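You operate a simulated robot arm through the tools that you are given. There is no shell and no other tool.

The job below is to be done with a simulated two-armed robot. You get a single attempt, and the scene is never put back.

Task
Sew the grey strip from the orange mat to its blue band.
Fine: start at the ring, end with the foot up and the strip back on the mat; leave the other strips unsewn.

It is judged by the outcome, as a careful person would: the job done as asked, and still so three seconds after it is handed in. It fails if anything else is knocked over, pushed out of place, dropped, spilled or broken.

Robot
Two 7-joint arms with two-finger grippers on one trunk that stands fixed in place. Base frame: the origin is at the foot of the trunk, x ahead of it, y to its left, z up. Units: m, degrees, N and s.
The left shoulder is at [0.055, 0.176, 1.162], the right one opposite. With the tool pointing down near the work surface each hand reaches from about 0.1 to 0.82 m from the base axis, measured 20 degrees to its own side. Payload 2.94 kg a hand.
The TCP of each hand is the grasp point between the finger pads, 0.03 m short of the fingertips. In the tool frame z runs along the fingers and y along their closing line. The gripper opens to 0.138 m; its body begins 0.109 m behind the TCP.
Orientation is that of the tool frame in the base frame, as [roll, pitch, yaw] about the fixed x, y, z axes, in that order (R = Rz(yaw) Ry(pitch) Rx(roll)). With the fingers straight down and closing along the base's y, the tool's x points along the base's -x, its y along +y and its z along -z.

Tools
- The arms move only by the tool apply_moves. It takes "left_targets", "right_targets" or both (then of equal length, played together; a hand with none holds still); each is a list of rows, each a list of 7 numbers: the shift along the base's x, y, z in units of 40 mm (1.0 is 40 mm), then the turn, a rotation vector about the base's x, y, z in units of 4 degrees (1.0 is 4 degrees), then the closure in counts, from 0 (fully open) to 255 (shut). In form: [[x, y, z, ax, ay, az, jaw], ...]. A call has 1 to 20 rows; each row shifts and turns the commanded pose from where the row before left it. A call with a number of a shift or a turn outside -1 to 1 is refused whole. A row lasts 0.2 s, in which the tool goes at most 0.05 m and 8.6 degrees; a call with a longer step from one row to the next is refused whole, and so is a gripper value outside its range. A pose out of reach is approached as far as the arm can. The call stops where the force on the tool passes 40 N (or 10 N more than at its start, if that is more) or the arm is blocked; 0.2 s more then pass. The fingers move at their own pace (about 0.045 m/s each) and stop on an object; they squeeze with about 32 N. The grip force told is the motor's: it shows also when the fingers shut on nothing. Time passes only in rows, and 0.2 s behind the last, so rows that do not move let the fingers close. It gives the time, the measured TCP pose, the force on the tool (base axes), the opening and the grip force at its end, in the units of the frame above (readings bear some noise), with the torque about the TCP (base axes, N m) and any sound that the robot's microphone picked up.
- Cameras (640 x 400 px; columns grow to the right, rows downward): "scene" is now at [0.1255, 0.0443, 1.6412]; the picture's right is [0.51, -0.86, 0.00], its down [-0.62, -0.37, -0.70] and it looks along [0.60, 0.36, -0.72] (base axes); focal length 309 px, centre (320, 200). "left" rides on the left gripper at [0.071, -0.019, -0.146] in its tool frame; the picture's right is [0.26, 0.96, 0.00], its down [-0.85, 0.23, -0.48] and it looks along [-0.46, 0.12, 0.88] (tool axes); focal length 280 px, centre (320, 200). "right" rides on the right gripper at [0.071, 0.019, -0.146] in its tool frame; the picture's right is [-0.26, 0.96, 0.00], its down [-0.85, -0.23, -0.48] and it looks along [-0.46, -0.13, 0.88] (tool axes); focal length 280 px, centre (320, 200).
- grab_frame(camera): a new picture of that camera. It takes no simulated time.
- raise_lower(by): moves the trunk up (or, below 0, down) by that many m; the arms and the scene camera ride with it, the base frame stays. It gives what a move gives, with no picture.
- head_to(pan, tilt): turns the head with the scene camera to pan (to the left, within 120 degrees either way) and tilt (down, from -29 to 69), counted from straight ahead of the robot (the tilt from the chest, where the trunk bows). It gives what a move gives.
- measure_at(camera, pixels): for up to 12 pixels [column, row] of the newest picture of that camera ("zoom" is the newest enlarged one), the place [x, y, z] in the base frame of the surface seen there, good to about 0.002 m. It takes no simulated time.
- inspect(camera, box): a new picture of the part [left, top, right, bottom] of that camera's present view, enlarged. It takes no simulated time.
- hand_in(): hands the job in; it is judged then, once.

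Unless the task says otherwise, let go and move clear before handing in.

The tools are called after ">>>" by a JSON object that holds its "name" and its "arguments". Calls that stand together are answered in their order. apply_moves: Moves the arms, as the interface text tells. Its arguments: {"type":"object","properties":{"left_targets":{"type":"array"},"right_targets":{"type":"array"}},"required":[]} The other tools are called the same way: raise_lower (by) moves the trunk up or down; head_to (pan, tilt) turns the head that bears the scene camera; grab_frame (camera) takes a picture; measure_at (camera, pixels) gives the place of the surface under pixels of a picture; inspect (camera, box) takes an enlarged picture of a part of a camera's view; hand_in () hands the job in.

At the start:

```text
t: 0.0
left_tool_pos: [0.4044, 0.5923, 1.1805]
left_orientation: [180.0, 0.1, 179.9]
left_force: [0.4, -0.3, 0.1]
left_wrist_torque: [0.01, 0.01, 0.0]
left_width: 0.1378
left_grasp_force: 0.1
right_tool_pos: [0.5469, 0.0784, 1.2723]
right_orientation: [180.0, 0.0, -180.0]
right_force: [0.0, -0.5, 1.1]
right_wrist_torque: [0.01, -0.04, -0.01]
right_width: 0.1381
right_grasp_force: 0.0
trunk travel left (down, up): [-0.335, 0.399]
head pan, tilt (commanded): [30.7, 45.9]
```

scene: 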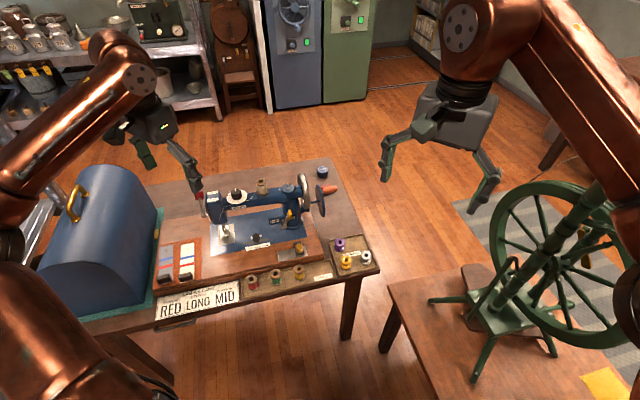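
right: 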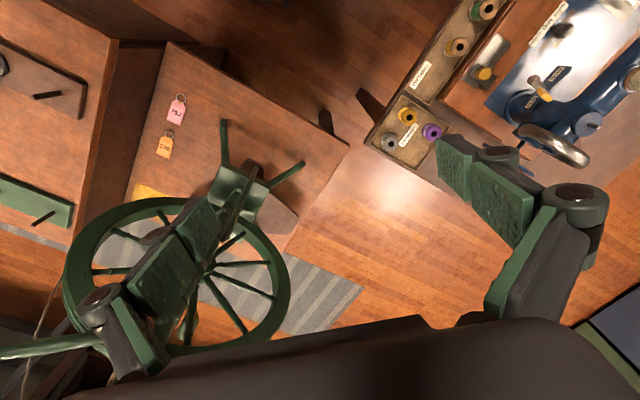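
left: 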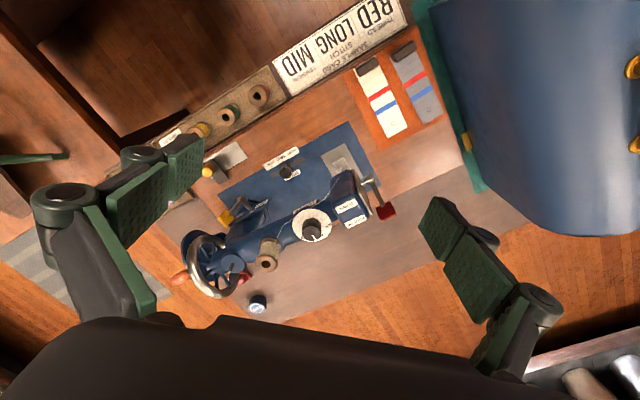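

The pictures show a sewing machine on a table, an orange mat with a white and a grey strip (left picture near pixels 380,95 and 415,85), and a card reading "RED LONG MID". I'll look closer at all of these before moving.

>>> {"name": "inspect", "arguments": {"camera": "left", "box": [260, 0, 460, 140]}}

>>> {"name": "inspect", "arguments": {"camera": "left", "box": [150, 110, 410, 320]}}

>>> {"name": "inspect", "arguments": {"camera": "scene", "box": [150, 160, 390, 330]}}

>>> {"name": "inspect", "arguments": {"camera": "right", "box": [360, 0, 640, 180]}}

```text
2.86 times, centred on (360, 70) of left
```

zoom: 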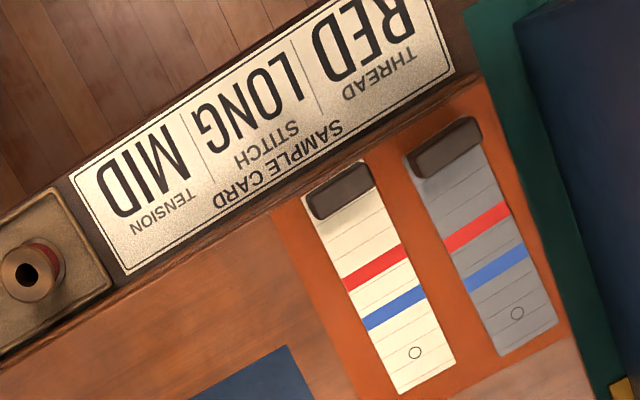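

```text
1.90 times, centred on (280, 215) of left
```

zoom: 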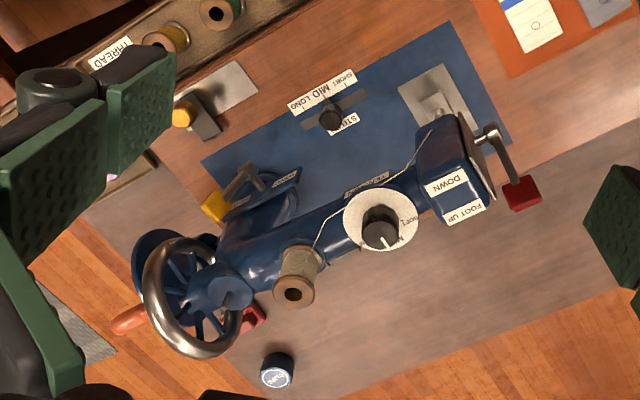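

```text
2.35 times, centred on (270, 245) of scene
```

zoom: 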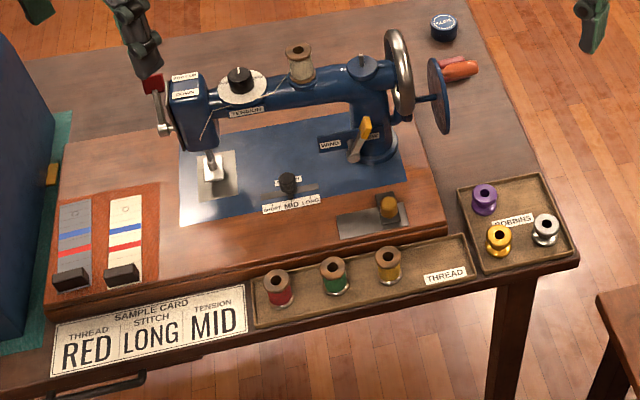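

```text
2.22 times, centred on (500, 90) of right
```

zoom: 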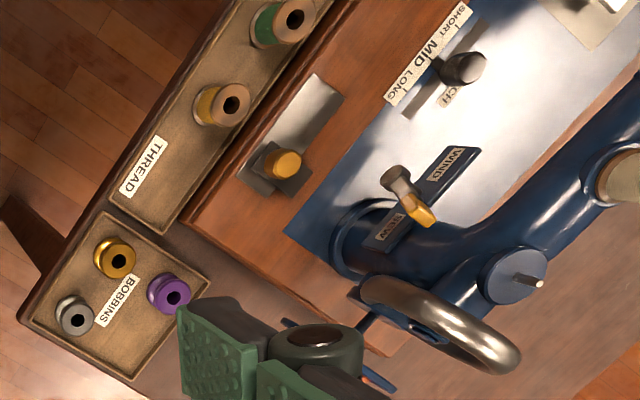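

The card asks for red thread, long stitch, mid tension; the machine has a tension dial, stitch lever, yellow WIND/SEW lever, and red presser lever. I'll turn the head for a closer look at each part and the surroundings.

>>> {"name": "inspect", "arguments": {"camera": "scene", "box": [195, 170, 275, 220]}}

>>> {"name": "inspect", "arguments": {"camera": "scene", "box": [260, 165, 350, 221]}}

>>> {"name": "inspect", "arguments": {"camera": "scene", "box": [205, 210, 305, 272]}}

>>> {"name": "inspect", "arguments": {"camera": "left", "box": [280, 160, 410, 250]}}

>>> {"name": "inspect", "arguments": {"camera": "scene", "box": [400, 200, 640, 400]}}

>>> {"name": "inspect", "arguments": {"camera": "right", "box": [0, 30, 320, 230]}}

```text
8.00 times, centred on (235, 195) of scene
```

zoom: 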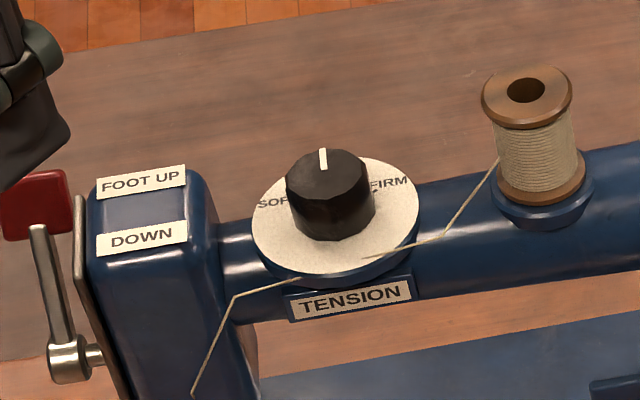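

```text
7.11 times, centred on (305, 193) of scene
```

zoom: 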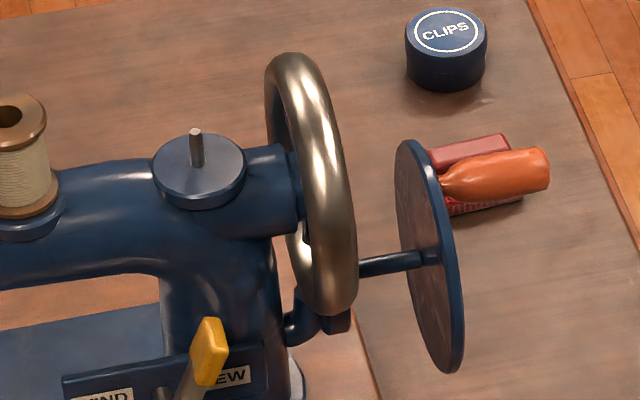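

```text
6.40 times, centred on (255, 241) of scene
```

zoom: 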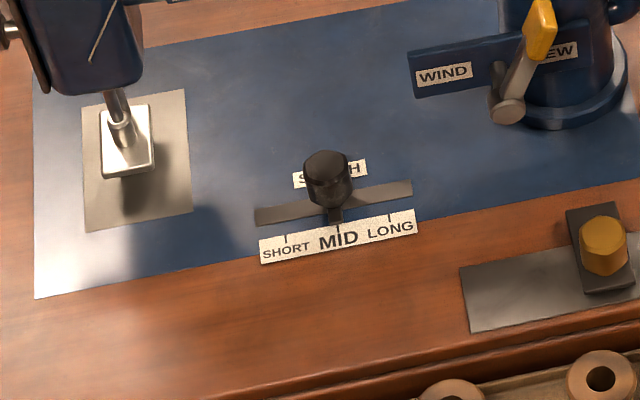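

```text
4.44 times, centred on (345, 205) of left
```

zoom: 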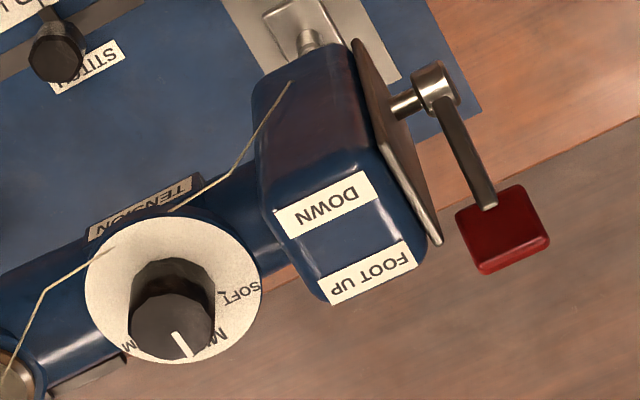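

```text
2.00 times, centred on (520, 300) of scene
```

zoom: 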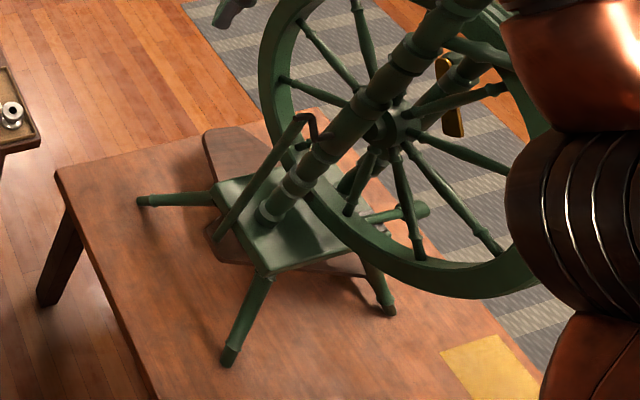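

```text
2.00 times, centred on (160, 130) of right
```

zoom: 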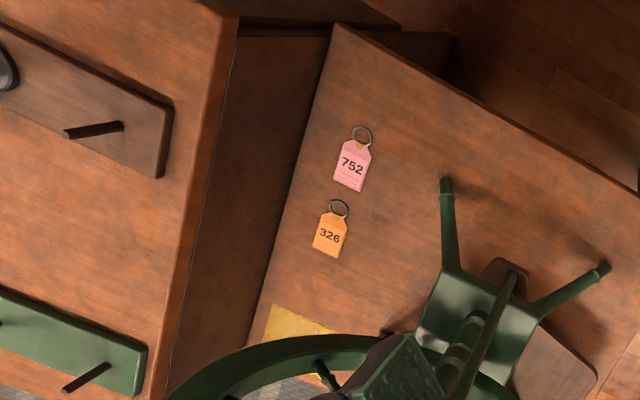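

Machine state: cream spool, tension at MID, stitch at MID, red lever near "FOOT UP" (zoom), and the WIND/SEW lever near SEW. Now I measure the geometry of strips, machine and controls from the scene picture.

>>> {"name": "inspect", "arguments": {"camera": "scene", "box": [150, 225, 230, 290]}}

>>> {"name": "grab_frame", "arguments": {"camera": "scene"}}

>>> {"name": "grab_frame", "arguments": {"camera": "left"}}

>>> {"name": "measure_at", "arguments": {"camera": "left", "pixels": [[414, 53], [425, 120], [404, 52], [440, 113], [360, 67], [398, 137], [385, 210], [313, 230], [340, 158], [287, 172], [226, 217], [180, 280]]}}

>>> {"name": "measure_at", "arguments": {"camera": "scene", "pixels": [[225, 233], [226, 240], [260, 238], [322, 195], [331, 189], [307, 170], [289, 217], [297, 247], [206, 190], [219, 192], [236, 194], [262, 183]]}}

```text
6.15 times, centred on (190, 258) of scene
```

zoom: 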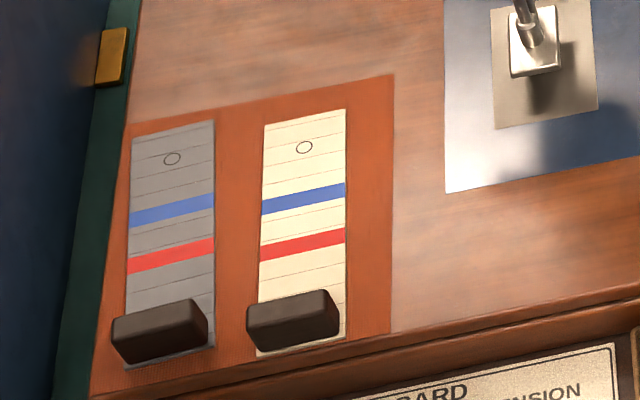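

```text
taken
```

scene: 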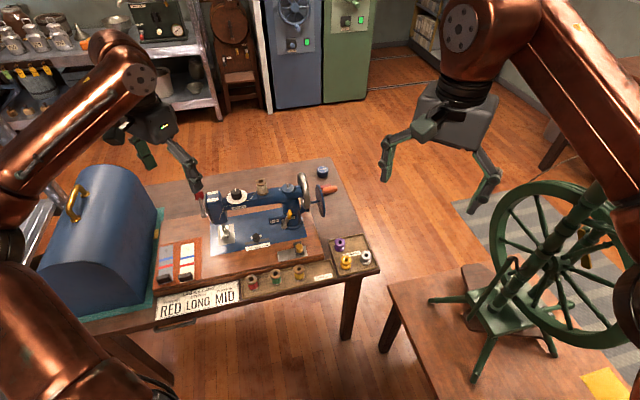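

```text
taken
```

left: 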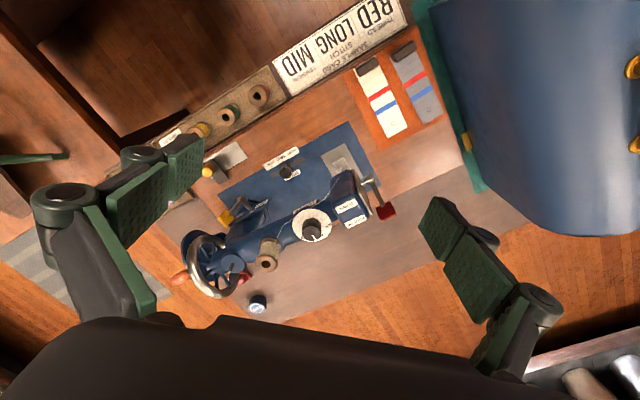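

```text
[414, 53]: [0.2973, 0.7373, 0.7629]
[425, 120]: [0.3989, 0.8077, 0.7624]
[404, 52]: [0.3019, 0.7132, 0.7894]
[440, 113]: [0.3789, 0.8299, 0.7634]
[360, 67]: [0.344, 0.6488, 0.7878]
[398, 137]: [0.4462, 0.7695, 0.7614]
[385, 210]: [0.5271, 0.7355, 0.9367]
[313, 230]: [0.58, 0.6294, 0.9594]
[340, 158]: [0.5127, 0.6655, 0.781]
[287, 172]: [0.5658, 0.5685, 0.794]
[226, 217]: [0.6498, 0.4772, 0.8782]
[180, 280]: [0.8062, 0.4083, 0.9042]
```

```text
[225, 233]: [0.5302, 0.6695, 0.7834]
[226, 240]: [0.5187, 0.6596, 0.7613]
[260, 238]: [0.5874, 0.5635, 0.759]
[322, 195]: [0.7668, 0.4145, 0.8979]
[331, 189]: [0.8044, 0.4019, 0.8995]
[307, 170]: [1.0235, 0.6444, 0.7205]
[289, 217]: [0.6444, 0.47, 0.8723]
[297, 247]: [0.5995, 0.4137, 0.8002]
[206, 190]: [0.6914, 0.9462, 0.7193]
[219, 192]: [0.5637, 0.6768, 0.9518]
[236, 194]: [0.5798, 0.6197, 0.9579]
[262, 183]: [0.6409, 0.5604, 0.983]
```

Table top is z≈0.72 and the machine bed z≈0.76, with the crank handle near (0.80, 0.40, 0.90). I'll zoom in on the crank, lever and head for details.

>>> {"name": "inspect", "arguments": {"camera": "left", "box": [160, 180, 300, 310]}}

>>> {"name": "inspect", "arguments": {"camera": "right", "box": [460, 0, 640, 180]}}

>>> {"name": "inspect", "arguments": {"camera": "scene", "box": [265, 170, 365, 260]}}

>>> {"name": "inspect", "arguments": {"camera": "scene", "box": [190, 180, 250, 250]}}

>>> {"name": "inspect", "arguments": {"camera": "scene", "box": [0, 140, 200, 360]}}

```text
3.08 times, centred on (230, 245) of left
```

zoom: 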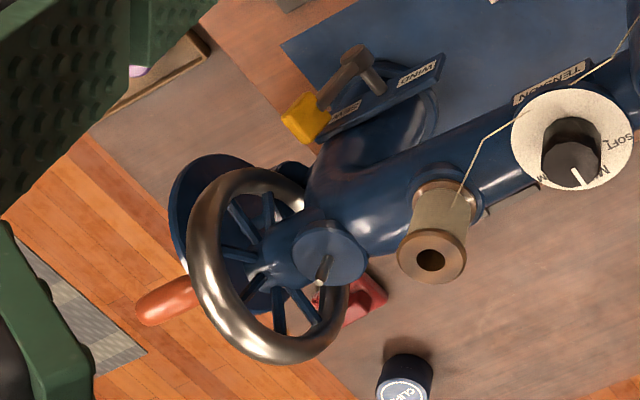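

```text
2.22 times, centred on (550, 90) of right
```

zoom: 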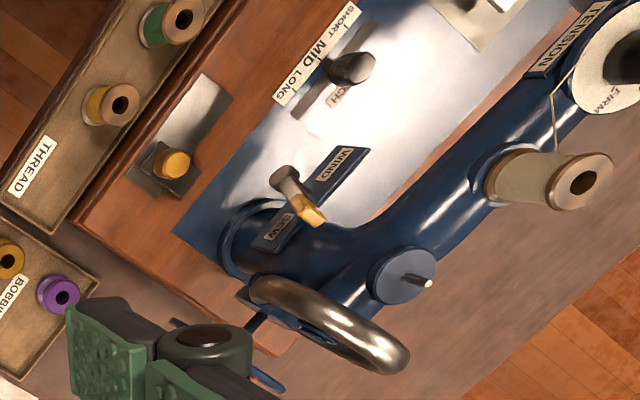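

```text
4.44 times, centred on (315, 215) of scene
```

zoom: 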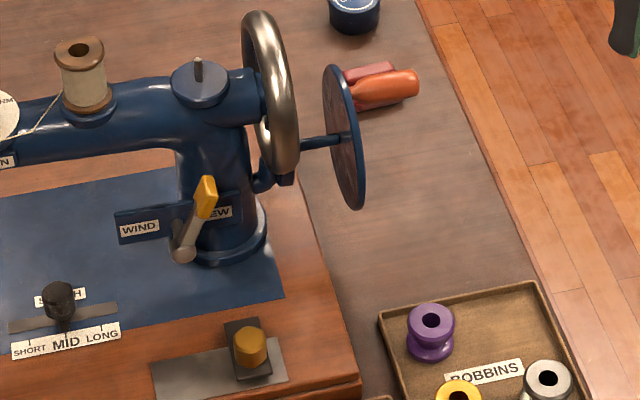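

```text
5.71 times, centred on (220, 215) of scene
```

zoom: 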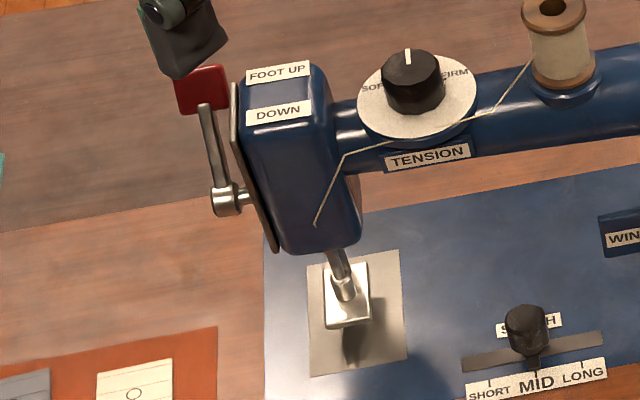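

```text
1.82 times, centred on (100, 250) of scene
```

zoom: 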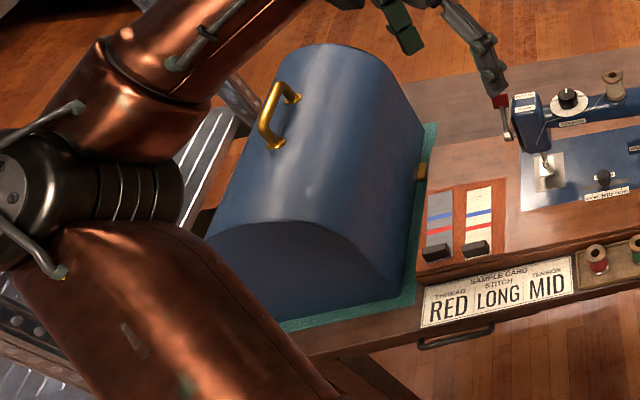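

I need strip dimensions; in the enlarged strip view the ring is at about (172,158), blue band (172,210), red (172,256), block (160,320). I'll re-take that view and measure it.

>>> {"name": "inspect", "arguments": {"camera": "scene", "box": [150, 225, 230, 290]}}

>>> {"name": "measure_at", "arguments": {"camera": "zoom", "pixels": [[133, 140], [213, 123], [172, 158], [131, 220], [214, 200], [131, 265], [214, 245], [130, 300], [213, 347], [165, 320], [112, 318], [196, 300]]}}

>>> {"name": "measure_at", "arguments": {"camera": "zoom", "pixels": [[265, 128], [346, 110], [304, 147], [388, 78], [388, 330], [95, 390], [535, 55], [520, 120], [590, 105], [450, 190], [208, 338], [122, 355]]}}

```text
6.15 times, centred on (190, 258) of scene
```

zoom: 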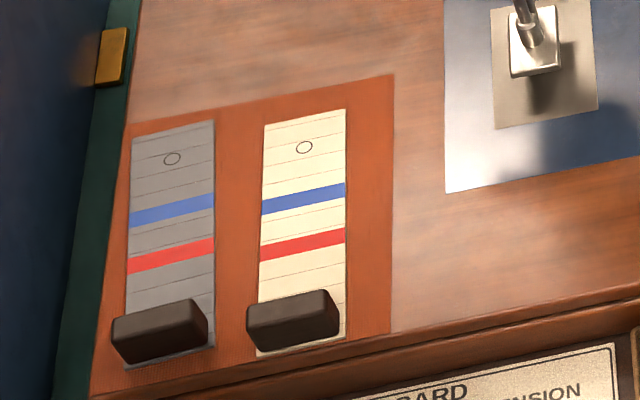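

```text
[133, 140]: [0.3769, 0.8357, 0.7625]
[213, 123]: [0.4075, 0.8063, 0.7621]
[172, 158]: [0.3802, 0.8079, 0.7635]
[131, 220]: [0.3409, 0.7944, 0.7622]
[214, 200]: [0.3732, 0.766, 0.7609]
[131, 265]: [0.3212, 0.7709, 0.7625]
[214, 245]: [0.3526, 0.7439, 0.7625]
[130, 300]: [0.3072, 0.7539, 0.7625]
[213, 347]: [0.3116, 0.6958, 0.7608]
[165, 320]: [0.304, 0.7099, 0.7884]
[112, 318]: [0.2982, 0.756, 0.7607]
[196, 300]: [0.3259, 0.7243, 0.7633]
```

```text
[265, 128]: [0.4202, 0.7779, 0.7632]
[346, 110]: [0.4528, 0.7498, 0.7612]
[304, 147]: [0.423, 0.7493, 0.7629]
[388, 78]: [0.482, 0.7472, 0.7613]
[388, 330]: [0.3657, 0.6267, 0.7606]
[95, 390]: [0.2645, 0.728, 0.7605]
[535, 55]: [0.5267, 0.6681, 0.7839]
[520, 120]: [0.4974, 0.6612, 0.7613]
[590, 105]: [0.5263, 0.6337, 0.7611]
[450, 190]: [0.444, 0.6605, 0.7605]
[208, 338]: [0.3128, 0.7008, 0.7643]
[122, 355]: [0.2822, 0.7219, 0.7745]
```

Strip axes found: strips lie along about (0.70, 0.72), 36 mm from ring to blue band. Now I measure the crank, levers and presser foot.

>>> {"name": "inspect", "arguments": {"camera": "scene", "box": [290, 165, 350, 215]}}

>>> {"name": "measure_at", "arguments": {"camera": "zoom", "pixels": [[305, 60], [340, 200], [350, 320], [320, 130], [365, 240], [380, 130], [430, 110], [465, 105], [480, 95], [420, 85], [400, 140], [250, 190]]}}

>>> {"name": "measure_at", "arguments": {"camera": "zoom", "pixels": [[290, 180], [200, 50], [230, 200], [230, 250], [160, 100], [430, 70], [395, 190], [430, 130]]}}

```text
8.00 times, centred on (320, 190) of scene
```

zoom: 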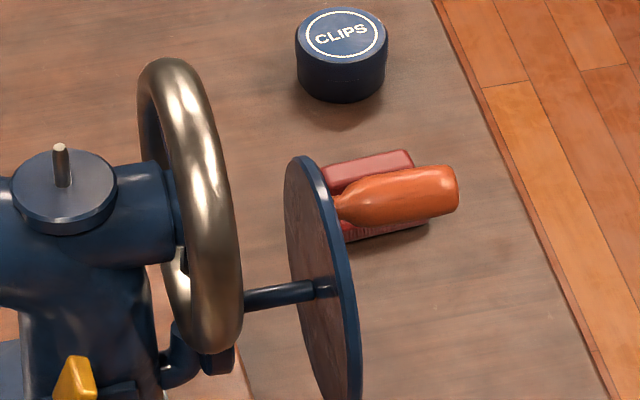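

```text
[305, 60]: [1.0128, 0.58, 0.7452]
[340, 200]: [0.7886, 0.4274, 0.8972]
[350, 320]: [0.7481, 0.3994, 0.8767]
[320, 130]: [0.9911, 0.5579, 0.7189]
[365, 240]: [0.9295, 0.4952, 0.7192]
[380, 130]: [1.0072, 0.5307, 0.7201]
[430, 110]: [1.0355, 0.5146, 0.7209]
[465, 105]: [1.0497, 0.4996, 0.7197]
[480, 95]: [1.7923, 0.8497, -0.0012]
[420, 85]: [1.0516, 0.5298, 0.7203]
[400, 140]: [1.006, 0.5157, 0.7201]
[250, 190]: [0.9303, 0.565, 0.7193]
```

```text
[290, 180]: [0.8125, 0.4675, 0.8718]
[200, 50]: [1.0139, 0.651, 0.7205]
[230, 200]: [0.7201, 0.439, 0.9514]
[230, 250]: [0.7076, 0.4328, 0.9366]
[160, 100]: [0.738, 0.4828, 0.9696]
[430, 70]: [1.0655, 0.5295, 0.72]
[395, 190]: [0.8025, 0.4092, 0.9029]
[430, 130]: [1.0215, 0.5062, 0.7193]
```

The disc lies in a plane about u≈0.257 along the machine axis with the orange handle pointing outward. I'll zoom on the lower part of the disc and measure the rim and shaft.

>>> {"name": "inspect", "arguments": {"camera": "scene", "box": [295, 180, 345, 220]}}

>>> {"name": "measure_at", "arguments": {"camera": "zoom", "pixels": [[288, 90], [270, 130], [300, 250], [330, 320], [360, 330], [350, 250], [322, 130], [230, 208], [280, 200], [380, 110], [440, 100], [470, 90]]}}

>>> {"name": "measure_at", "arguments": {"camera": "zoom", "pixels": [[340, 375], [325, 180], [310, 300], [300, 130], [460, 75], [400, 80], [400, 130], [345, 105]]}}

```text
10.00 times, centred on (320, 200) of scene
```

zoom: 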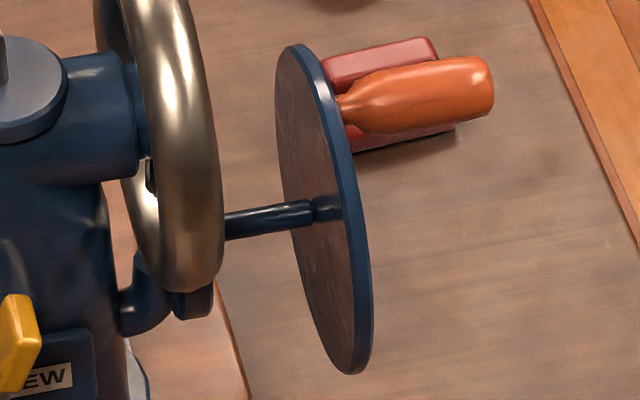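

```text
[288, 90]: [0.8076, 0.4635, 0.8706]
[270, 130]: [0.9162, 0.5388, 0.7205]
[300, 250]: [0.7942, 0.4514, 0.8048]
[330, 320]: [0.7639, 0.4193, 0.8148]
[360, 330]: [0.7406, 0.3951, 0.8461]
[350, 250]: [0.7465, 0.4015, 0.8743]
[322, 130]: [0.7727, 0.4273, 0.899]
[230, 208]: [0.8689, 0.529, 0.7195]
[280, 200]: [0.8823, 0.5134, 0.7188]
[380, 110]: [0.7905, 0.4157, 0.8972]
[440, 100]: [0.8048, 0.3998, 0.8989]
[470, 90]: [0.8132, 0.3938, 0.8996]
```

```text
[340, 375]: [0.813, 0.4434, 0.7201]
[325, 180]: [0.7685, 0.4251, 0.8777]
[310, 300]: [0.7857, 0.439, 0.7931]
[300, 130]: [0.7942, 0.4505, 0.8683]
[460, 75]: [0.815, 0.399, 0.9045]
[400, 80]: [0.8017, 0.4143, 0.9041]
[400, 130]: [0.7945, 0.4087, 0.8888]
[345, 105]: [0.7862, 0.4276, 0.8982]
```

Crank disc: centre about v=0.855, z=0.844, handle directly at top, radius ≈0.049. Next I measure the hood beside the mat, the foot lever and the handwheel for clearances.

>>> {"name": "measure_at", "arguments": {"camera": "scene", "pixels": [[150, 200], [155, 215], [150, 240], [140, 280], [110, 180], [90, 240], [130, 250], [153, 250], [78, 200], [60, 270], [120, 300], [150, 260]]}}

>>> {"name": "inspect", "arguments": {"camera": "scene", "box": [195, 180, 255, 220]}}

>>> {"name": "measure_at", "arguments": {"camera": "zoom", "pixels": [[60, 130], [90, 190], [105, 260], [95, 285], [60, 170], [200, 90], [180, 155], [400, 60], [395, 95], [300, 190], [150, 210], [130, 340]]}}

```text
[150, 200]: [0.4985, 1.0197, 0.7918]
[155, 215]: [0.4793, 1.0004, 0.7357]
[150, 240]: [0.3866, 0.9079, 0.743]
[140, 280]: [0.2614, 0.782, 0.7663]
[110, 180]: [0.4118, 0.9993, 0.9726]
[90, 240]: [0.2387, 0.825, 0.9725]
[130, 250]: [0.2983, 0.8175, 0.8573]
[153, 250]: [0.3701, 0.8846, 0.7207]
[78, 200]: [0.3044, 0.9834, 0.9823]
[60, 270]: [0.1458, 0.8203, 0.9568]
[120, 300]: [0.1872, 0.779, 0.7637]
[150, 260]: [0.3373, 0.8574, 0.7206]
```

```text
10.00 times, centred on (225, 200) of scene
```

zoom: 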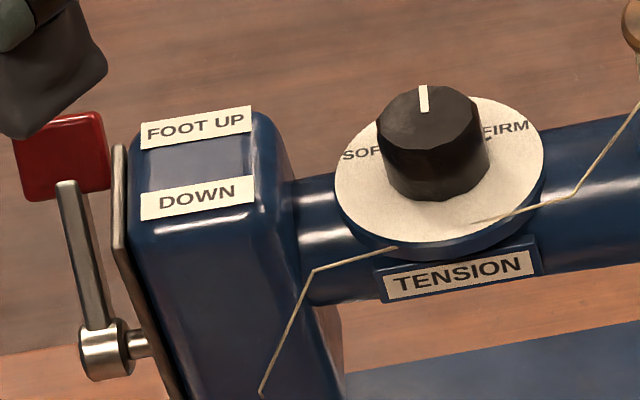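

```text
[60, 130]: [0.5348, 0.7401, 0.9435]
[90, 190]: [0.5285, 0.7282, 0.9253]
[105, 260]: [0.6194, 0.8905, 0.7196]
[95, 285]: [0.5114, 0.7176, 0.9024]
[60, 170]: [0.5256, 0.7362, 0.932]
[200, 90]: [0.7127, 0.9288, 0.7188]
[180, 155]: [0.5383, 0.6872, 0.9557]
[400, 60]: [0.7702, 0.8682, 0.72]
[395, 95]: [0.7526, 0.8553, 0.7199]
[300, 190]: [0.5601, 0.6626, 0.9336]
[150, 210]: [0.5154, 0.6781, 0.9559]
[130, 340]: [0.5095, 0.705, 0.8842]
```

The hood wall is at u≈-0.355, about 67 mm left of the grey block's centre, so gripper width matters. I'll measure the right gripper itself in the scene picture to learn its body size.

>>> {"name": "inspect", "arguments": {"camera": "scene", "box": [360, 60, 520, 230]}}

>>> {"name": "measure_at", "arguments": {"camera": "scene", "pixels": [[412, 110], [420, 95], [455, 100], [490, 110], [495, 100], [485, 145], [395, 145], [387, 170], [490, 180], [488, 205], [470, 120], [430, 125]]}}

```text
2.35 times, centred on (440, 145) of scene
```

zoom: 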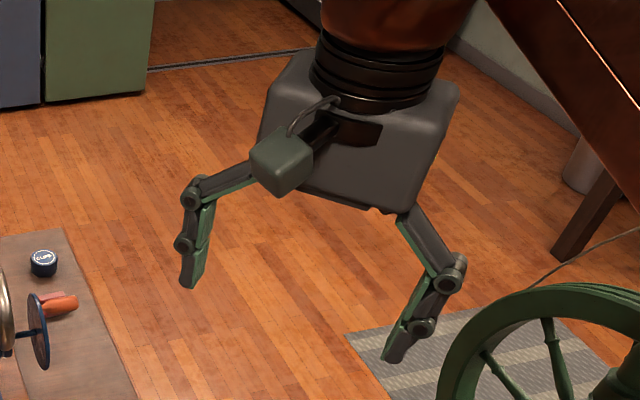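

```text
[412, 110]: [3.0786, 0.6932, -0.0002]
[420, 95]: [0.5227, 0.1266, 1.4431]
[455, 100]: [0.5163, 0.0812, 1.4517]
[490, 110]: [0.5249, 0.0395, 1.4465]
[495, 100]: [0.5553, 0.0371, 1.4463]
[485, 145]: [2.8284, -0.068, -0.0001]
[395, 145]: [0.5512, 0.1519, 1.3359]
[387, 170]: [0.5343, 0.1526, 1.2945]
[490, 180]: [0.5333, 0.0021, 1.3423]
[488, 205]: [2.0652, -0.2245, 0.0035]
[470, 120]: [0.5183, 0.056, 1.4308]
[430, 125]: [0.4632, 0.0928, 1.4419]
```

Gripper body is about ±47 mm along the closing line and ±30 mm across, fingers about ±80 mm when fully open. I'll measure the spools, tray, white strip block and foot region for the strip's path.

>>> {"name": "measure_at", "arguments": {"camera": "scene", "pixels": [[252, 274], [252, 285], [275, 270], [298, 266], [246, 290], [240, 296], [225, 297], [162, 320], [345, 262], [365, 256], [339, 245], [287, 260]]}}

>>> {"name": "inspect", "arguments": {"camera": "scene", "box": [210, 215, 250, 245]}}

>>> {"name": "measure_at", "arguments": {"camera": "zoom", "pixels": [[250, 150], [250, 100], [210, 230], [200, 120], [280, 220], [280, 110], [240, 260], [120, 100], [360, 60], [120, 330], [390, 290], [250, 30]]}}

```text
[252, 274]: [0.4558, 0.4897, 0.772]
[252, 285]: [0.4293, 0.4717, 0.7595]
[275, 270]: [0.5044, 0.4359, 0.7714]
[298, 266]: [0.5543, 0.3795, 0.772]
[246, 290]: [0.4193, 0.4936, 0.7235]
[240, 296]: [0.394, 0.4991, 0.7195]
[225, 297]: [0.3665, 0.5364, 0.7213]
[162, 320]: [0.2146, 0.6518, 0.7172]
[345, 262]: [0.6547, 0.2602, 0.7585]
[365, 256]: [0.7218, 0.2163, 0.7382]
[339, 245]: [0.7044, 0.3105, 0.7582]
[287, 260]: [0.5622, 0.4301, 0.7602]
```

```text
13.33 times, centred on (230, 230) of scene
```

zoom: 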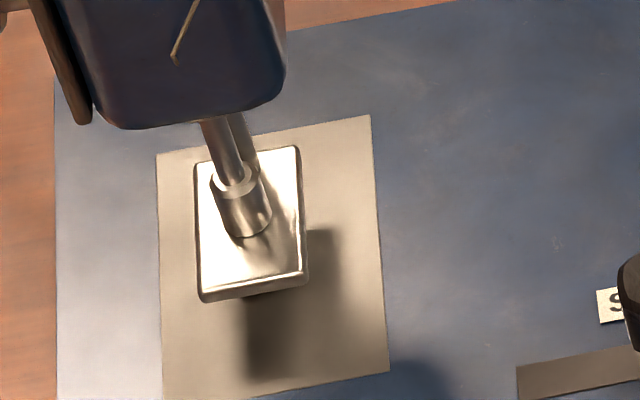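

```text
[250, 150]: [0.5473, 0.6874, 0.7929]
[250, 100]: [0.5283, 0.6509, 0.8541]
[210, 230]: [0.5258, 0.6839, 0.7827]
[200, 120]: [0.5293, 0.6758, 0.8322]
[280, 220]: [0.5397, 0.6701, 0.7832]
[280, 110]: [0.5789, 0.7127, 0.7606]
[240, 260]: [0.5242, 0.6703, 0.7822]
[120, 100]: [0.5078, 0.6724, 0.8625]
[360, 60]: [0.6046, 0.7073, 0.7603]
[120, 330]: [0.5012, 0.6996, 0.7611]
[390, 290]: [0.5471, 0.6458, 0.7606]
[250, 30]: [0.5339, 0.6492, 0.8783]
```

The foot plate top is z≈0.783 around u≈-0.09, v≈0.84–0.88, and the machine lies yawed about 46°. I'll rotate the left hand by +45.8° about z to line it up with the machine, then look closer.

>>> {"name": "apply_moves", "arguments": {"left_targets": [[0, 0, 0, 0, 0, 0.954, 0], [0, 0, 0, 0, 0, 0.954, 0], [0, 0, 0, 0, 0, 0.954, 0], [0, 0, 0, 0, 0, 0.954, 0], [0, 0, 0, 0, 0, 0.954, 0], [0, 0, 0, 0, 0, 0.954, 0], [0, 0, 0, 0, 0, 0.954, 0], [0, 0, 0, 0, 0, 0.954, 0], [0, 0, 0, 0, 0, 0.954, 0], [0, 0, 0, 0, 0, 0.954, 0], [0, 0, 0, 0, 0, 0.954, 0], [0, 0, 0, 0, 0, 0.954, 0]]}}

>>> {"name": "grab_frame", "arguments": {"camera": "left"}}

>>> {"name": "grab_frame", "arguments": {"camera": "scene"}}

```text
t: 2.6
left_tool_pos: [0.4031, 0.5922, 1.1808]
left_orientation: [-180.0, -0.2, -134.0]
left_force: [0.9, 0.5, -0.5]
left_wrist_torque: [0.01, -0.02, 0.0]
left_width: 0.1379
left_grasp_force: 0.0
right_tool_pos: [0.5454, 0.079, 1.2727]
right_orientation: [179.9, -0.1, -180.0]
right_force: [-0.4, 0.2, -0.6]
right_wrist_torque: [-0.01, 0.0, -0.03]
right_width: 0.138
right_grasp_force: 0.1
trunk travel left (down, up): [-0.335, 0.399]
head pan, tilt (commanded): [30.7, 45.9]
```

```text
taken
```

left: 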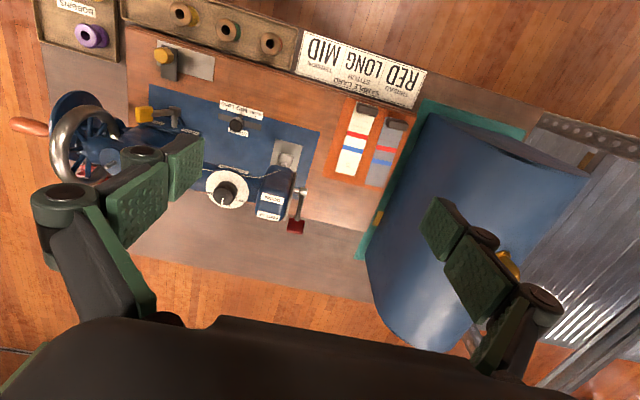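

```text
taken
```

scene: 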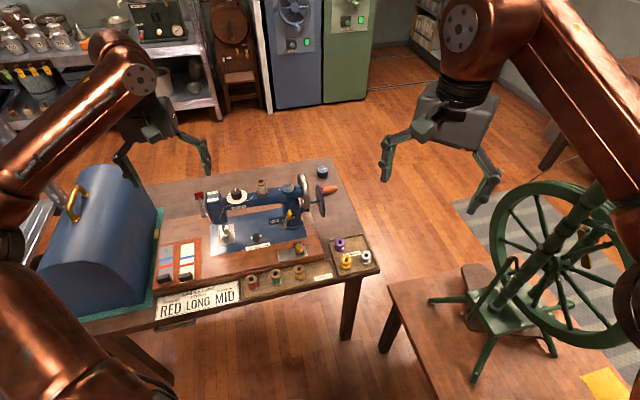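

The left camera now faces the machine square-on, with the foot near (287,155). I'll lower and tilt the hand forward to get a low front view of the foot and needle, staying clear in front of the head.

>>> {"name": "apply_moves", "arguments": {"left_targets": [[0.061, -0.059, -0.7, 0.627, -0.61, 0, 0], [0.061, -0.059, -0.7, 0.627, -0.61, 0, 0], [0.061, -0.059, -0.7, 0.627, -0.61, 0, 0], [0.061, -0.059, -0.7, 0.627, -0.61, 0, 0], [0.061, -0.059, -0.7, 0.627, -0.61, 0, 0], [0.061, -0.059, -0.7, 0.627, -0.61, 0, 0], [0.061, -0.059, -0.7, 0.627, -0.61, 0, 0], [0.061, -0.059, -0.7, 0.627, -0.61, 0, 0], [0.061, -0.059, -0.7, 0.627, -0.61, 0, 0], [0.061, -0.059, -0.7, 0.627, -0.61, 0, 0]]}}

>>> {"name": "grab_frame", "arguments": {"camera": "left"}}

>>> {"name": "grab_frame", "arguments": {"camera": "scene"}}

```text
t: 4.8
left_tool_pos: [0.4281, 0.5653, 0.9012]
left_orientation: [-179.9, 35.1, -134.0]
left_force: [-0.7, 0.2, -0.5]
left_wrist_torque: [0.0, -0.01, 0.02]
left_width: 0.1382
left_grasp_force: 0.0
right_tool_pos: [0.5466, 0.0778, 1.272]
right_orientation: [-180.0, -0.2, -180.0]
right_force: [-0.9, 1.2, -0.7]
right_wrist_torque: [-0.02, 0.0, -0.05]
right_width: 0.1379
right_grasp_force: 0.3
trunk travel left (down, up): [-0.335, 0.399]
head pan, tilt (commanded): [30.7, 45.9]
```

```text
taken
```

left: 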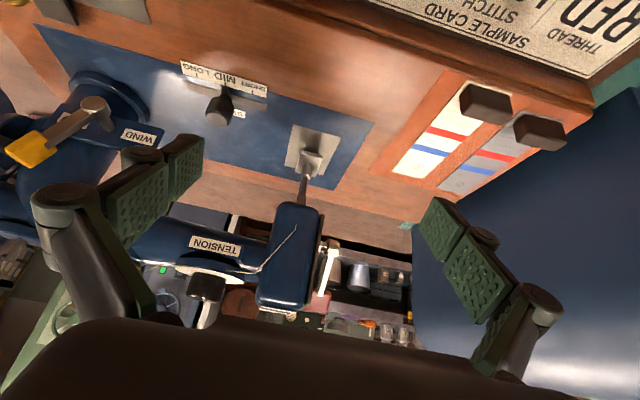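

```text
taken
```

scene: 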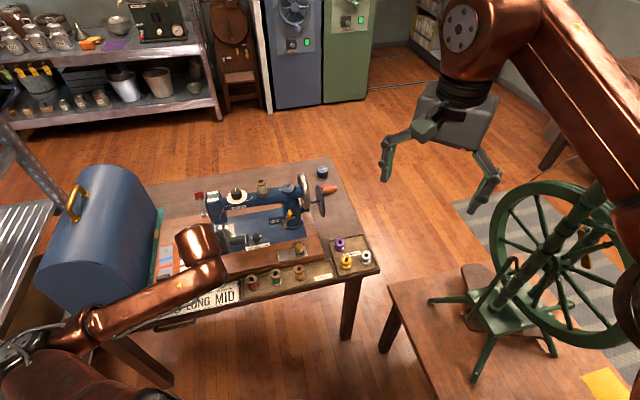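

Good low view; the foot is at (305,155) in the left picture, upside down. I'll zoom on the foot, the lever and the WIND/SEW and stitch levers.

>>> {"name": "inspect", "arguments": {"camera": "left", "box": [275, 115, 345, 215]}}

>>> {"name": "inspect", "arguments": {"camera": "left", "box": [0, 60, 270, 200]}}

>>> {"name": "inspect", "arguments": {"camera": "left", "box": [250, 190, 350, 320]}}

>>> {"name": "inspect", "arguments": {"camera": "left", "box": [370, 70, 570, 210]}}

```text
4.00 times, centred on (310, 165) of left
```

zoom: 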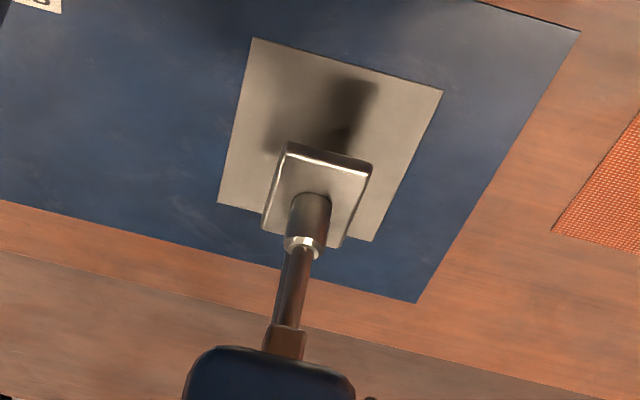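

```text
2.37 times, centred on (135, 130) of left
```

zoom: 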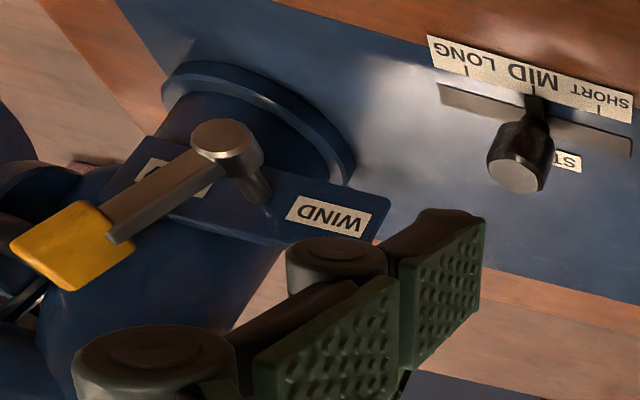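

```text
3.08 times, centred on (300, 255) of left
```

zoom: 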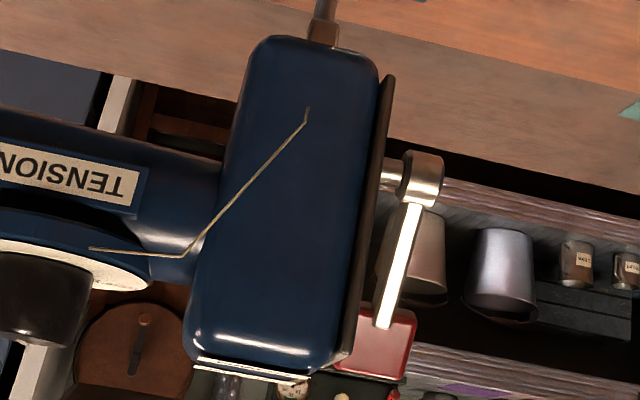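

```text
2.86 times, centred on (470, 140) of left
```

zoom: 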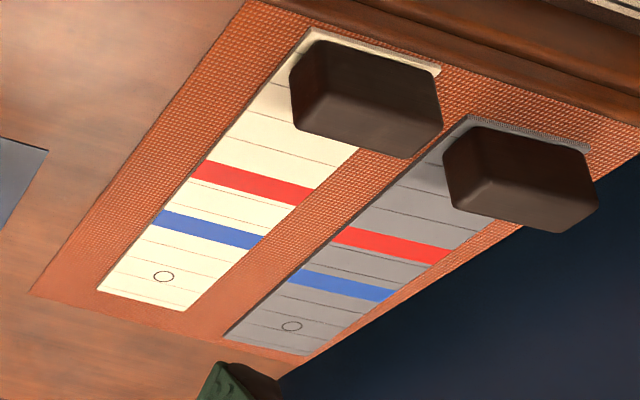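

The lever is clearly at SEW and the bar goes into the middle of the foot plate, so the needle line is at the foot's centre. I'll measure the foot corners and bar from this view.

>>> {"name": "inspect", "arguments": {"camera": "left", "box": [290, 135, 330, 185]}}

>>> {"name": "measure_at", "arguments": {"camera": "left", "pixels": [[309, 152], [318, 164], [306, 170], [309, 168], [305, 185], [303, 152], [322, 155], [312, 148], [297, 170], [330, 160]]}}

```text
8.00 times, centred on (310, 160) of left
```

zoom: 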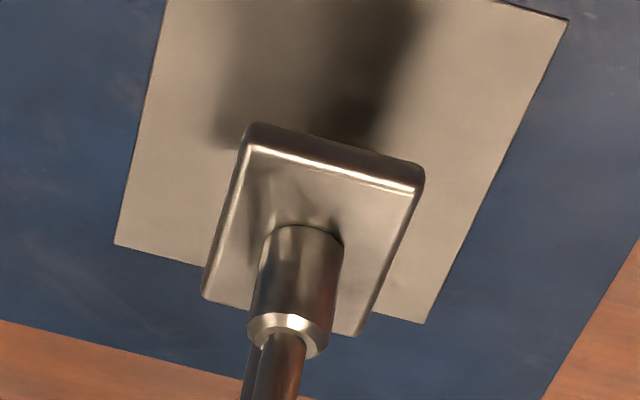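

```text
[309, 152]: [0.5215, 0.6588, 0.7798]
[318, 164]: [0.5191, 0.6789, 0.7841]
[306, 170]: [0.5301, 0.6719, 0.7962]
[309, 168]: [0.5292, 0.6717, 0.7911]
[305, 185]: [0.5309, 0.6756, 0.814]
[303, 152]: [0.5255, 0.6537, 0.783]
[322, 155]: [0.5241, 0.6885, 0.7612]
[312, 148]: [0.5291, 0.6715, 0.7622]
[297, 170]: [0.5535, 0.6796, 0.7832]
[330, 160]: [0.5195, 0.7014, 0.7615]
```

I'll measure the plate's corners in this enlarged picture.

>>> {"name": "measure_at", "arguments": {"camera": "zoom", "pixels": [[255, 155], [408, 192], [350, 325], [210, 292], [330, 138], [330, 152], [260, 133], [410, 172], [300, 250], [275, 340], [250, 370], [330, 110]]}}

>>> {"name": "measure_at", "arguments": {"camera": "zoom", "pixels": [[120, 240], [422, 318], [560, 30], [165, 5], [320, 300], [270, 300], [345, 290], [230, 280]]}}

```text
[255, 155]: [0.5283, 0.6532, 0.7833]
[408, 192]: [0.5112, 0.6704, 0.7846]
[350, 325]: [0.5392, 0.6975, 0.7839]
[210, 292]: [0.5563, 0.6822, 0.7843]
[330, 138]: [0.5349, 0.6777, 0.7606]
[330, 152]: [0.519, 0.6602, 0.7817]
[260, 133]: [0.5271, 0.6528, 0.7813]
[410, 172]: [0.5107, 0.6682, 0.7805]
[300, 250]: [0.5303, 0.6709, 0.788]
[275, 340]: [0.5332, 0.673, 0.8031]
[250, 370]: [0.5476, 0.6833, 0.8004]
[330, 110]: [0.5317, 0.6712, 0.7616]
```

```text
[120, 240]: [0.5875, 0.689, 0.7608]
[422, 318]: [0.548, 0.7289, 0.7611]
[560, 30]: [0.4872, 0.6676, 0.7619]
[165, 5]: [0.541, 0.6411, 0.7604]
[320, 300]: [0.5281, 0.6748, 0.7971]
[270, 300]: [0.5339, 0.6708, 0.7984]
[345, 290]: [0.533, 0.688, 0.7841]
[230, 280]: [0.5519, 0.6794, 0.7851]
```

The foot centre is at (0.534, 0.676), bottom about z 0.779; a second rod is visible just behind the collar. I'll zoom in tighter to tell which is the needle.

>>> {"name": "inspect", "arguments": {"camera": "left", "box": [296, 150, 320, 200]}}

>>> {"name": "inspect", "arguments": {"camera": "scene", "box": [214, 218, 244, 240]}}

```text
8.00 times, centred on (308, 175) of left
```

zoom: 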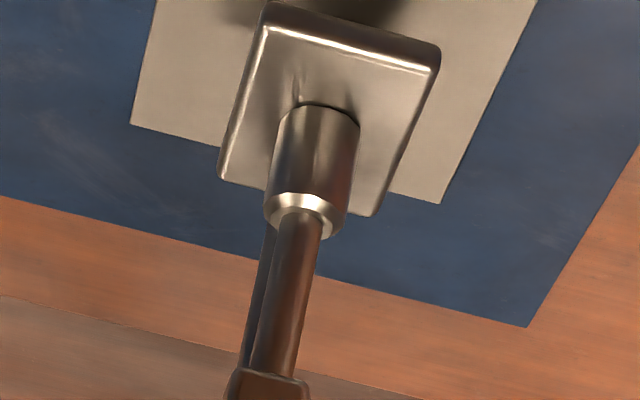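

```text
16.00 times, centred on (229, 229) of scene
```

zoom: 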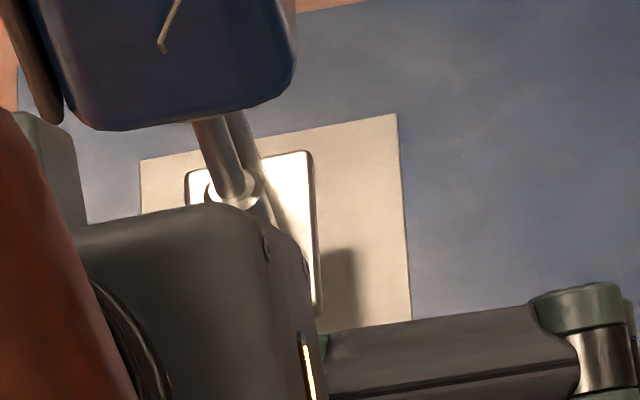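

The front rod (needle bar) runs through the tube in the foot's centre, so the needle is at about (0.534, 0.6755). Now I measure the grey strip's ring, bands and block from this camera.

>>> {"name": "inspect", "arguments": {"camera": "left", "box": [430, 95, 590, 205]}}

>>> {"name": "measure_at", "arguments": {"camera": "zoom", "pixels": [[240, 333], [140, 350], [270, 377], [195, 270], [345, 310], [230, 225], [400, 245], [440, 80], [625, 135], [555, 260], [390, 175], [520, 150]]}}

>>> {"name": "measure_at", "arguments": {"camera": "scene", "pixels": [[160, 300], [100, 100]]}}

```text
3.64 times, centred on (510, 150) of left
```

zoom: 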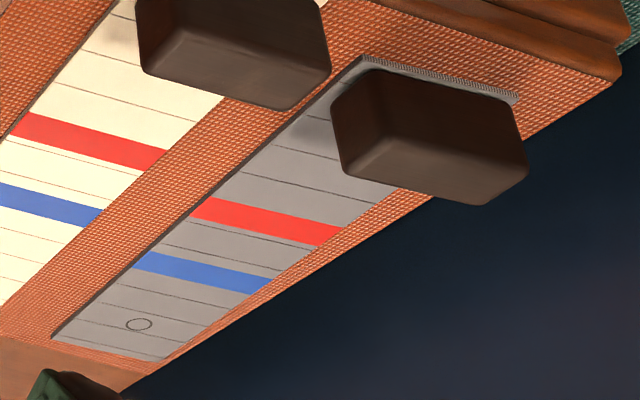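

```text
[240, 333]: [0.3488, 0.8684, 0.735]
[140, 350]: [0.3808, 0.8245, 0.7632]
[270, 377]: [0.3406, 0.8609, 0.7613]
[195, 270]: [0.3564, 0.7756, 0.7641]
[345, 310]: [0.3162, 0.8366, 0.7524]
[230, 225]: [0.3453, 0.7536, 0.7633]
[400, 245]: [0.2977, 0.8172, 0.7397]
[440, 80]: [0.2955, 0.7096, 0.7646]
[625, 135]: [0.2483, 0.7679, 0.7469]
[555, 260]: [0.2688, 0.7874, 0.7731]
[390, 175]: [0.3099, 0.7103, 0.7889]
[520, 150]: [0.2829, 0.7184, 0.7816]
```

```text
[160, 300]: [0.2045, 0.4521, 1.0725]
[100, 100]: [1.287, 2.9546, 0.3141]
```

My pixel picks were slightly off, so I'll re-measure directly on the ring (139,324), band centres, strip corners and block faces.

>>> {"name": "measure_at", "arguments": {"camera": "zoom", "pixels": [[139, 324], [58, 337], [162, 357], [205, 272], [268, 220], [365, 60], [512, 95], [360, 110], [380, 80], [510, 130], [490, 190], [345, 160]]}}

>>> {"name": "measure_at", "arguments": {"camera": "zoom", "pixels": [[430, 160], [440, 110], [390, 155], [480, 175], [450, 90], [420, 185], [520, 165], [335, 120], [375, 130], [500, 150], [350, 100], [380, 140]]}}

```text
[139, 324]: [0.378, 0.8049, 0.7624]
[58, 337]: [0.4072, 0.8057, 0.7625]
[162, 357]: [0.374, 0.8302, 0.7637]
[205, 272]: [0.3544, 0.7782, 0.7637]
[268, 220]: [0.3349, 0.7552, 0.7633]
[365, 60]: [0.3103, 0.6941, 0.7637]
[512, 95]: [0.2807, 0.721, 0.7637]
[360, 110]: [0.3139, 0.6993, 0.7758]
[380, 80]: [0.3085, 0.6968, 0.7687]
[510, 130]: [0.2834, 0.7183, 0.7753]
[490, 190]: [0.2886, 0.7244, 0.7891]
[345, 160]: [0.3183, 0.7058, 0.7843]
```

```text
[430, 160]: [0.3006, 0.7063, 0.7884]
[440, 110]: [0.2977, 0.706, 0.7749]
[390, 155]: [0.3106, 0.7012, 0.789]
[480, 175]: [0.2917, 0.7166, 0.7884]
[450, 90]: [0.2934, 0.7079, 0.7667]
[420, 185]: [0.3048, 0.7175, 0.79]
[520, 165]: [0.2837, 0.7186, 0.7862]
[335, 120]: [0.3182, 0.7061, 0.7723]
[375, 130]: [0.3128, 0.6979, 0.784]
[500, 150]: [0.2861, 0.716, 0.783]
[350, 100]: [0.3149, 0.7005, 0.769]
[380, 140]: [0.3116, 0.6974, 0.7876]
```

The grey strip is turned about 3° from the mat, with block centre near (0.303, 0.716). I need the gap to the white block, so I'll zoom on the two blocks and on my own finger thickness.

>>> {"name": "inspect", "arguments": {"camera": "left", "box": [440, 70, 590, 170]}}

>>> {"name": "measure_at", "arguments": {"camera": "left", "pixels": [[462, 100], [510, 118], [490, 88], [463, 112], [500, 122], [467, 88], [505, 95], [516, 128], [520, 140], [487, 105], [540, 130], [560, 145]]}}

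>>> {"name": "inspect", "arguments": {"camera": "scene", "box": [360, 110, 420, 200]}}

```text
4.00 times, centred on (515, 120) of left
```

zoom: 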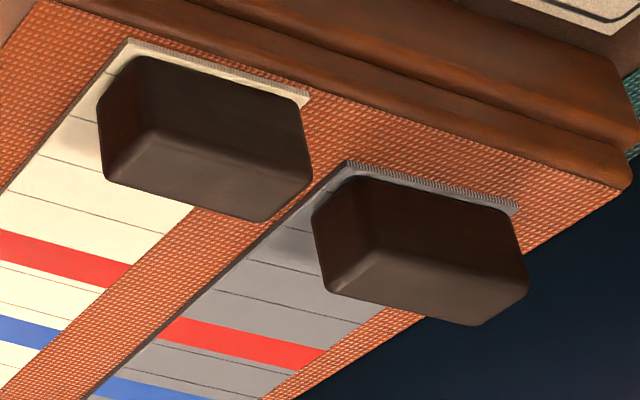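

```text
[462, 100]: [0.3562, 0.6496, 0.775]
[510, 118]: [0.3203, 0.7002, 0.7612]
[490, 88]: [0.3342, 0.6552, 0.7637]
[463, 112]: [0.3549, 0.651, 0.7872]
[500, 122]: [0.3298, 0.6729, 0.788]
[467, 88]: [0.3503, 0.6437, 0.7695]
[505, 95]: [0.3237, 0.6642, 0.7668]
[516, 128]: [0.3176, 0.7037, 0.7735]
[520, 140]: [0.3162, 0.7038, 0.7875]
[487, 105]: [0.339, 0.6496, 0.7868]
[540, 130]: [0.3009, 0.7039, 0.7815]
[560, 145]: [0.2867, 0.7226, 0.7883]
```

```text
4.44 times, centred on (390, 155) of scene
```

zoom: 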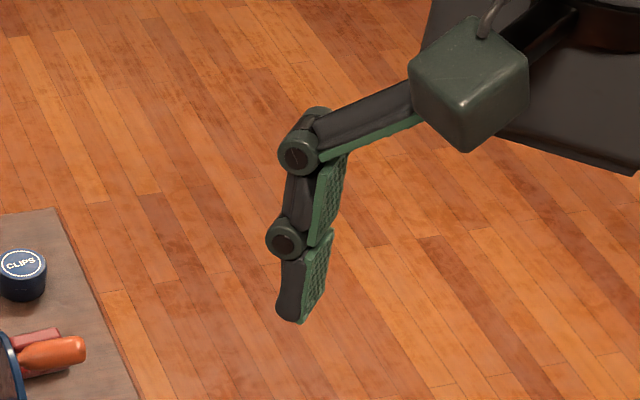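

The two blocks sit close together (zoom gap near (310,190)). I'll measure the facing sides of each block.

>>> {"name": "inspect", "arguments": {"camera": "left", "box": [480, 85, 560, 165]}}

>>> {"name": "measure_at", "arguments": {"camera": "zoom", "pixels": [[195, 130], [190, 160], [160, 200], [200, 180], [205, 205], [215, 230], [220, 265], [250, 270], [330, 300], [420, 320], [440, 290], [300, 220]]}}

```text
5.00 times, centred on (520, 125) of left
```

zoom: 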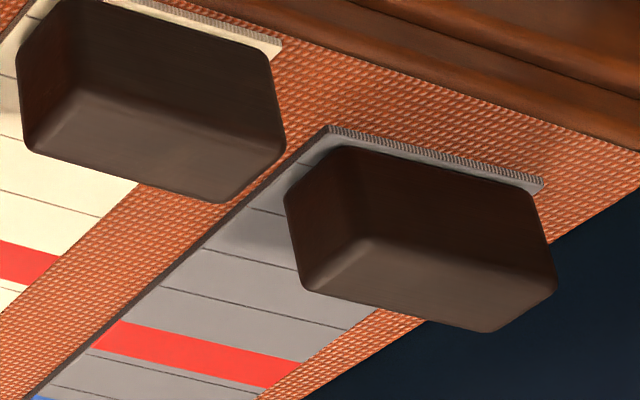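

```text
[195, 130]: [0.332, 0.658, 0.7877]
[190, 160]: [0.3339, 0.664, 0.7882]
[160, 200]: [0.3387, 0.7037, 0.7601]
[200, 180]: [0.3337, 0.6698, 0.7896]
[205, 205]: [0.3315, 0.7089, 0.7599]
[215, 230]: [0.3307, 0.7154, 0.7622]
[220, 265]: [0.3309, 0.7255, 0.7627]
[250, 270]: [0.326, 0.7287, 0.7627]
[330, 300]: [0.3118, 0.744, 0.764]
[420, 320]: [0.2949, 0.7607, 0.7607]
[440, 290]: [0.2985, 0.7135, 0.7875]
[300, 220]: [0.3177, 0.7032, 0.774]
```

>>> {"name": "measure_at", "arguments": {"camera": "zoom", "pixels": [[275, 150], [235, 195], [270, 80], [308, 280], [485, 325], [548, 285], [362, 240], [545, 250], [295, 230], [340, 160], [530, 200], [60, 150]]}}

```text
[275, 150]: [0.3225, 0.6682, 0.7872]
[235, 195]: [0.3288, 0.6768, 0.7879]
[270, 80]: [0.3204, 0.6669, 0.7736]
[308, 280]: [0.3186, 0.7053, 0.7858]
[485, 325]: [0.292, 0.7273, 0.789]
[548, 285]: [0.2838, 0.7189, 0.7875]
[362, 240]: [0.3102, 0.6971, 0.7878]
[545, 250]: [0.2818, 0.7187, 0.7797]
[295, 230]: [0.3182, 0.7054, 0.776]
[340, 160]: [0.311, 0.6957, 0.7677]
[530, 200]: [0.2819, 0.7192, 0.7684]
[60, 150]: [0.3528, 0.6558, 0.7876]
```

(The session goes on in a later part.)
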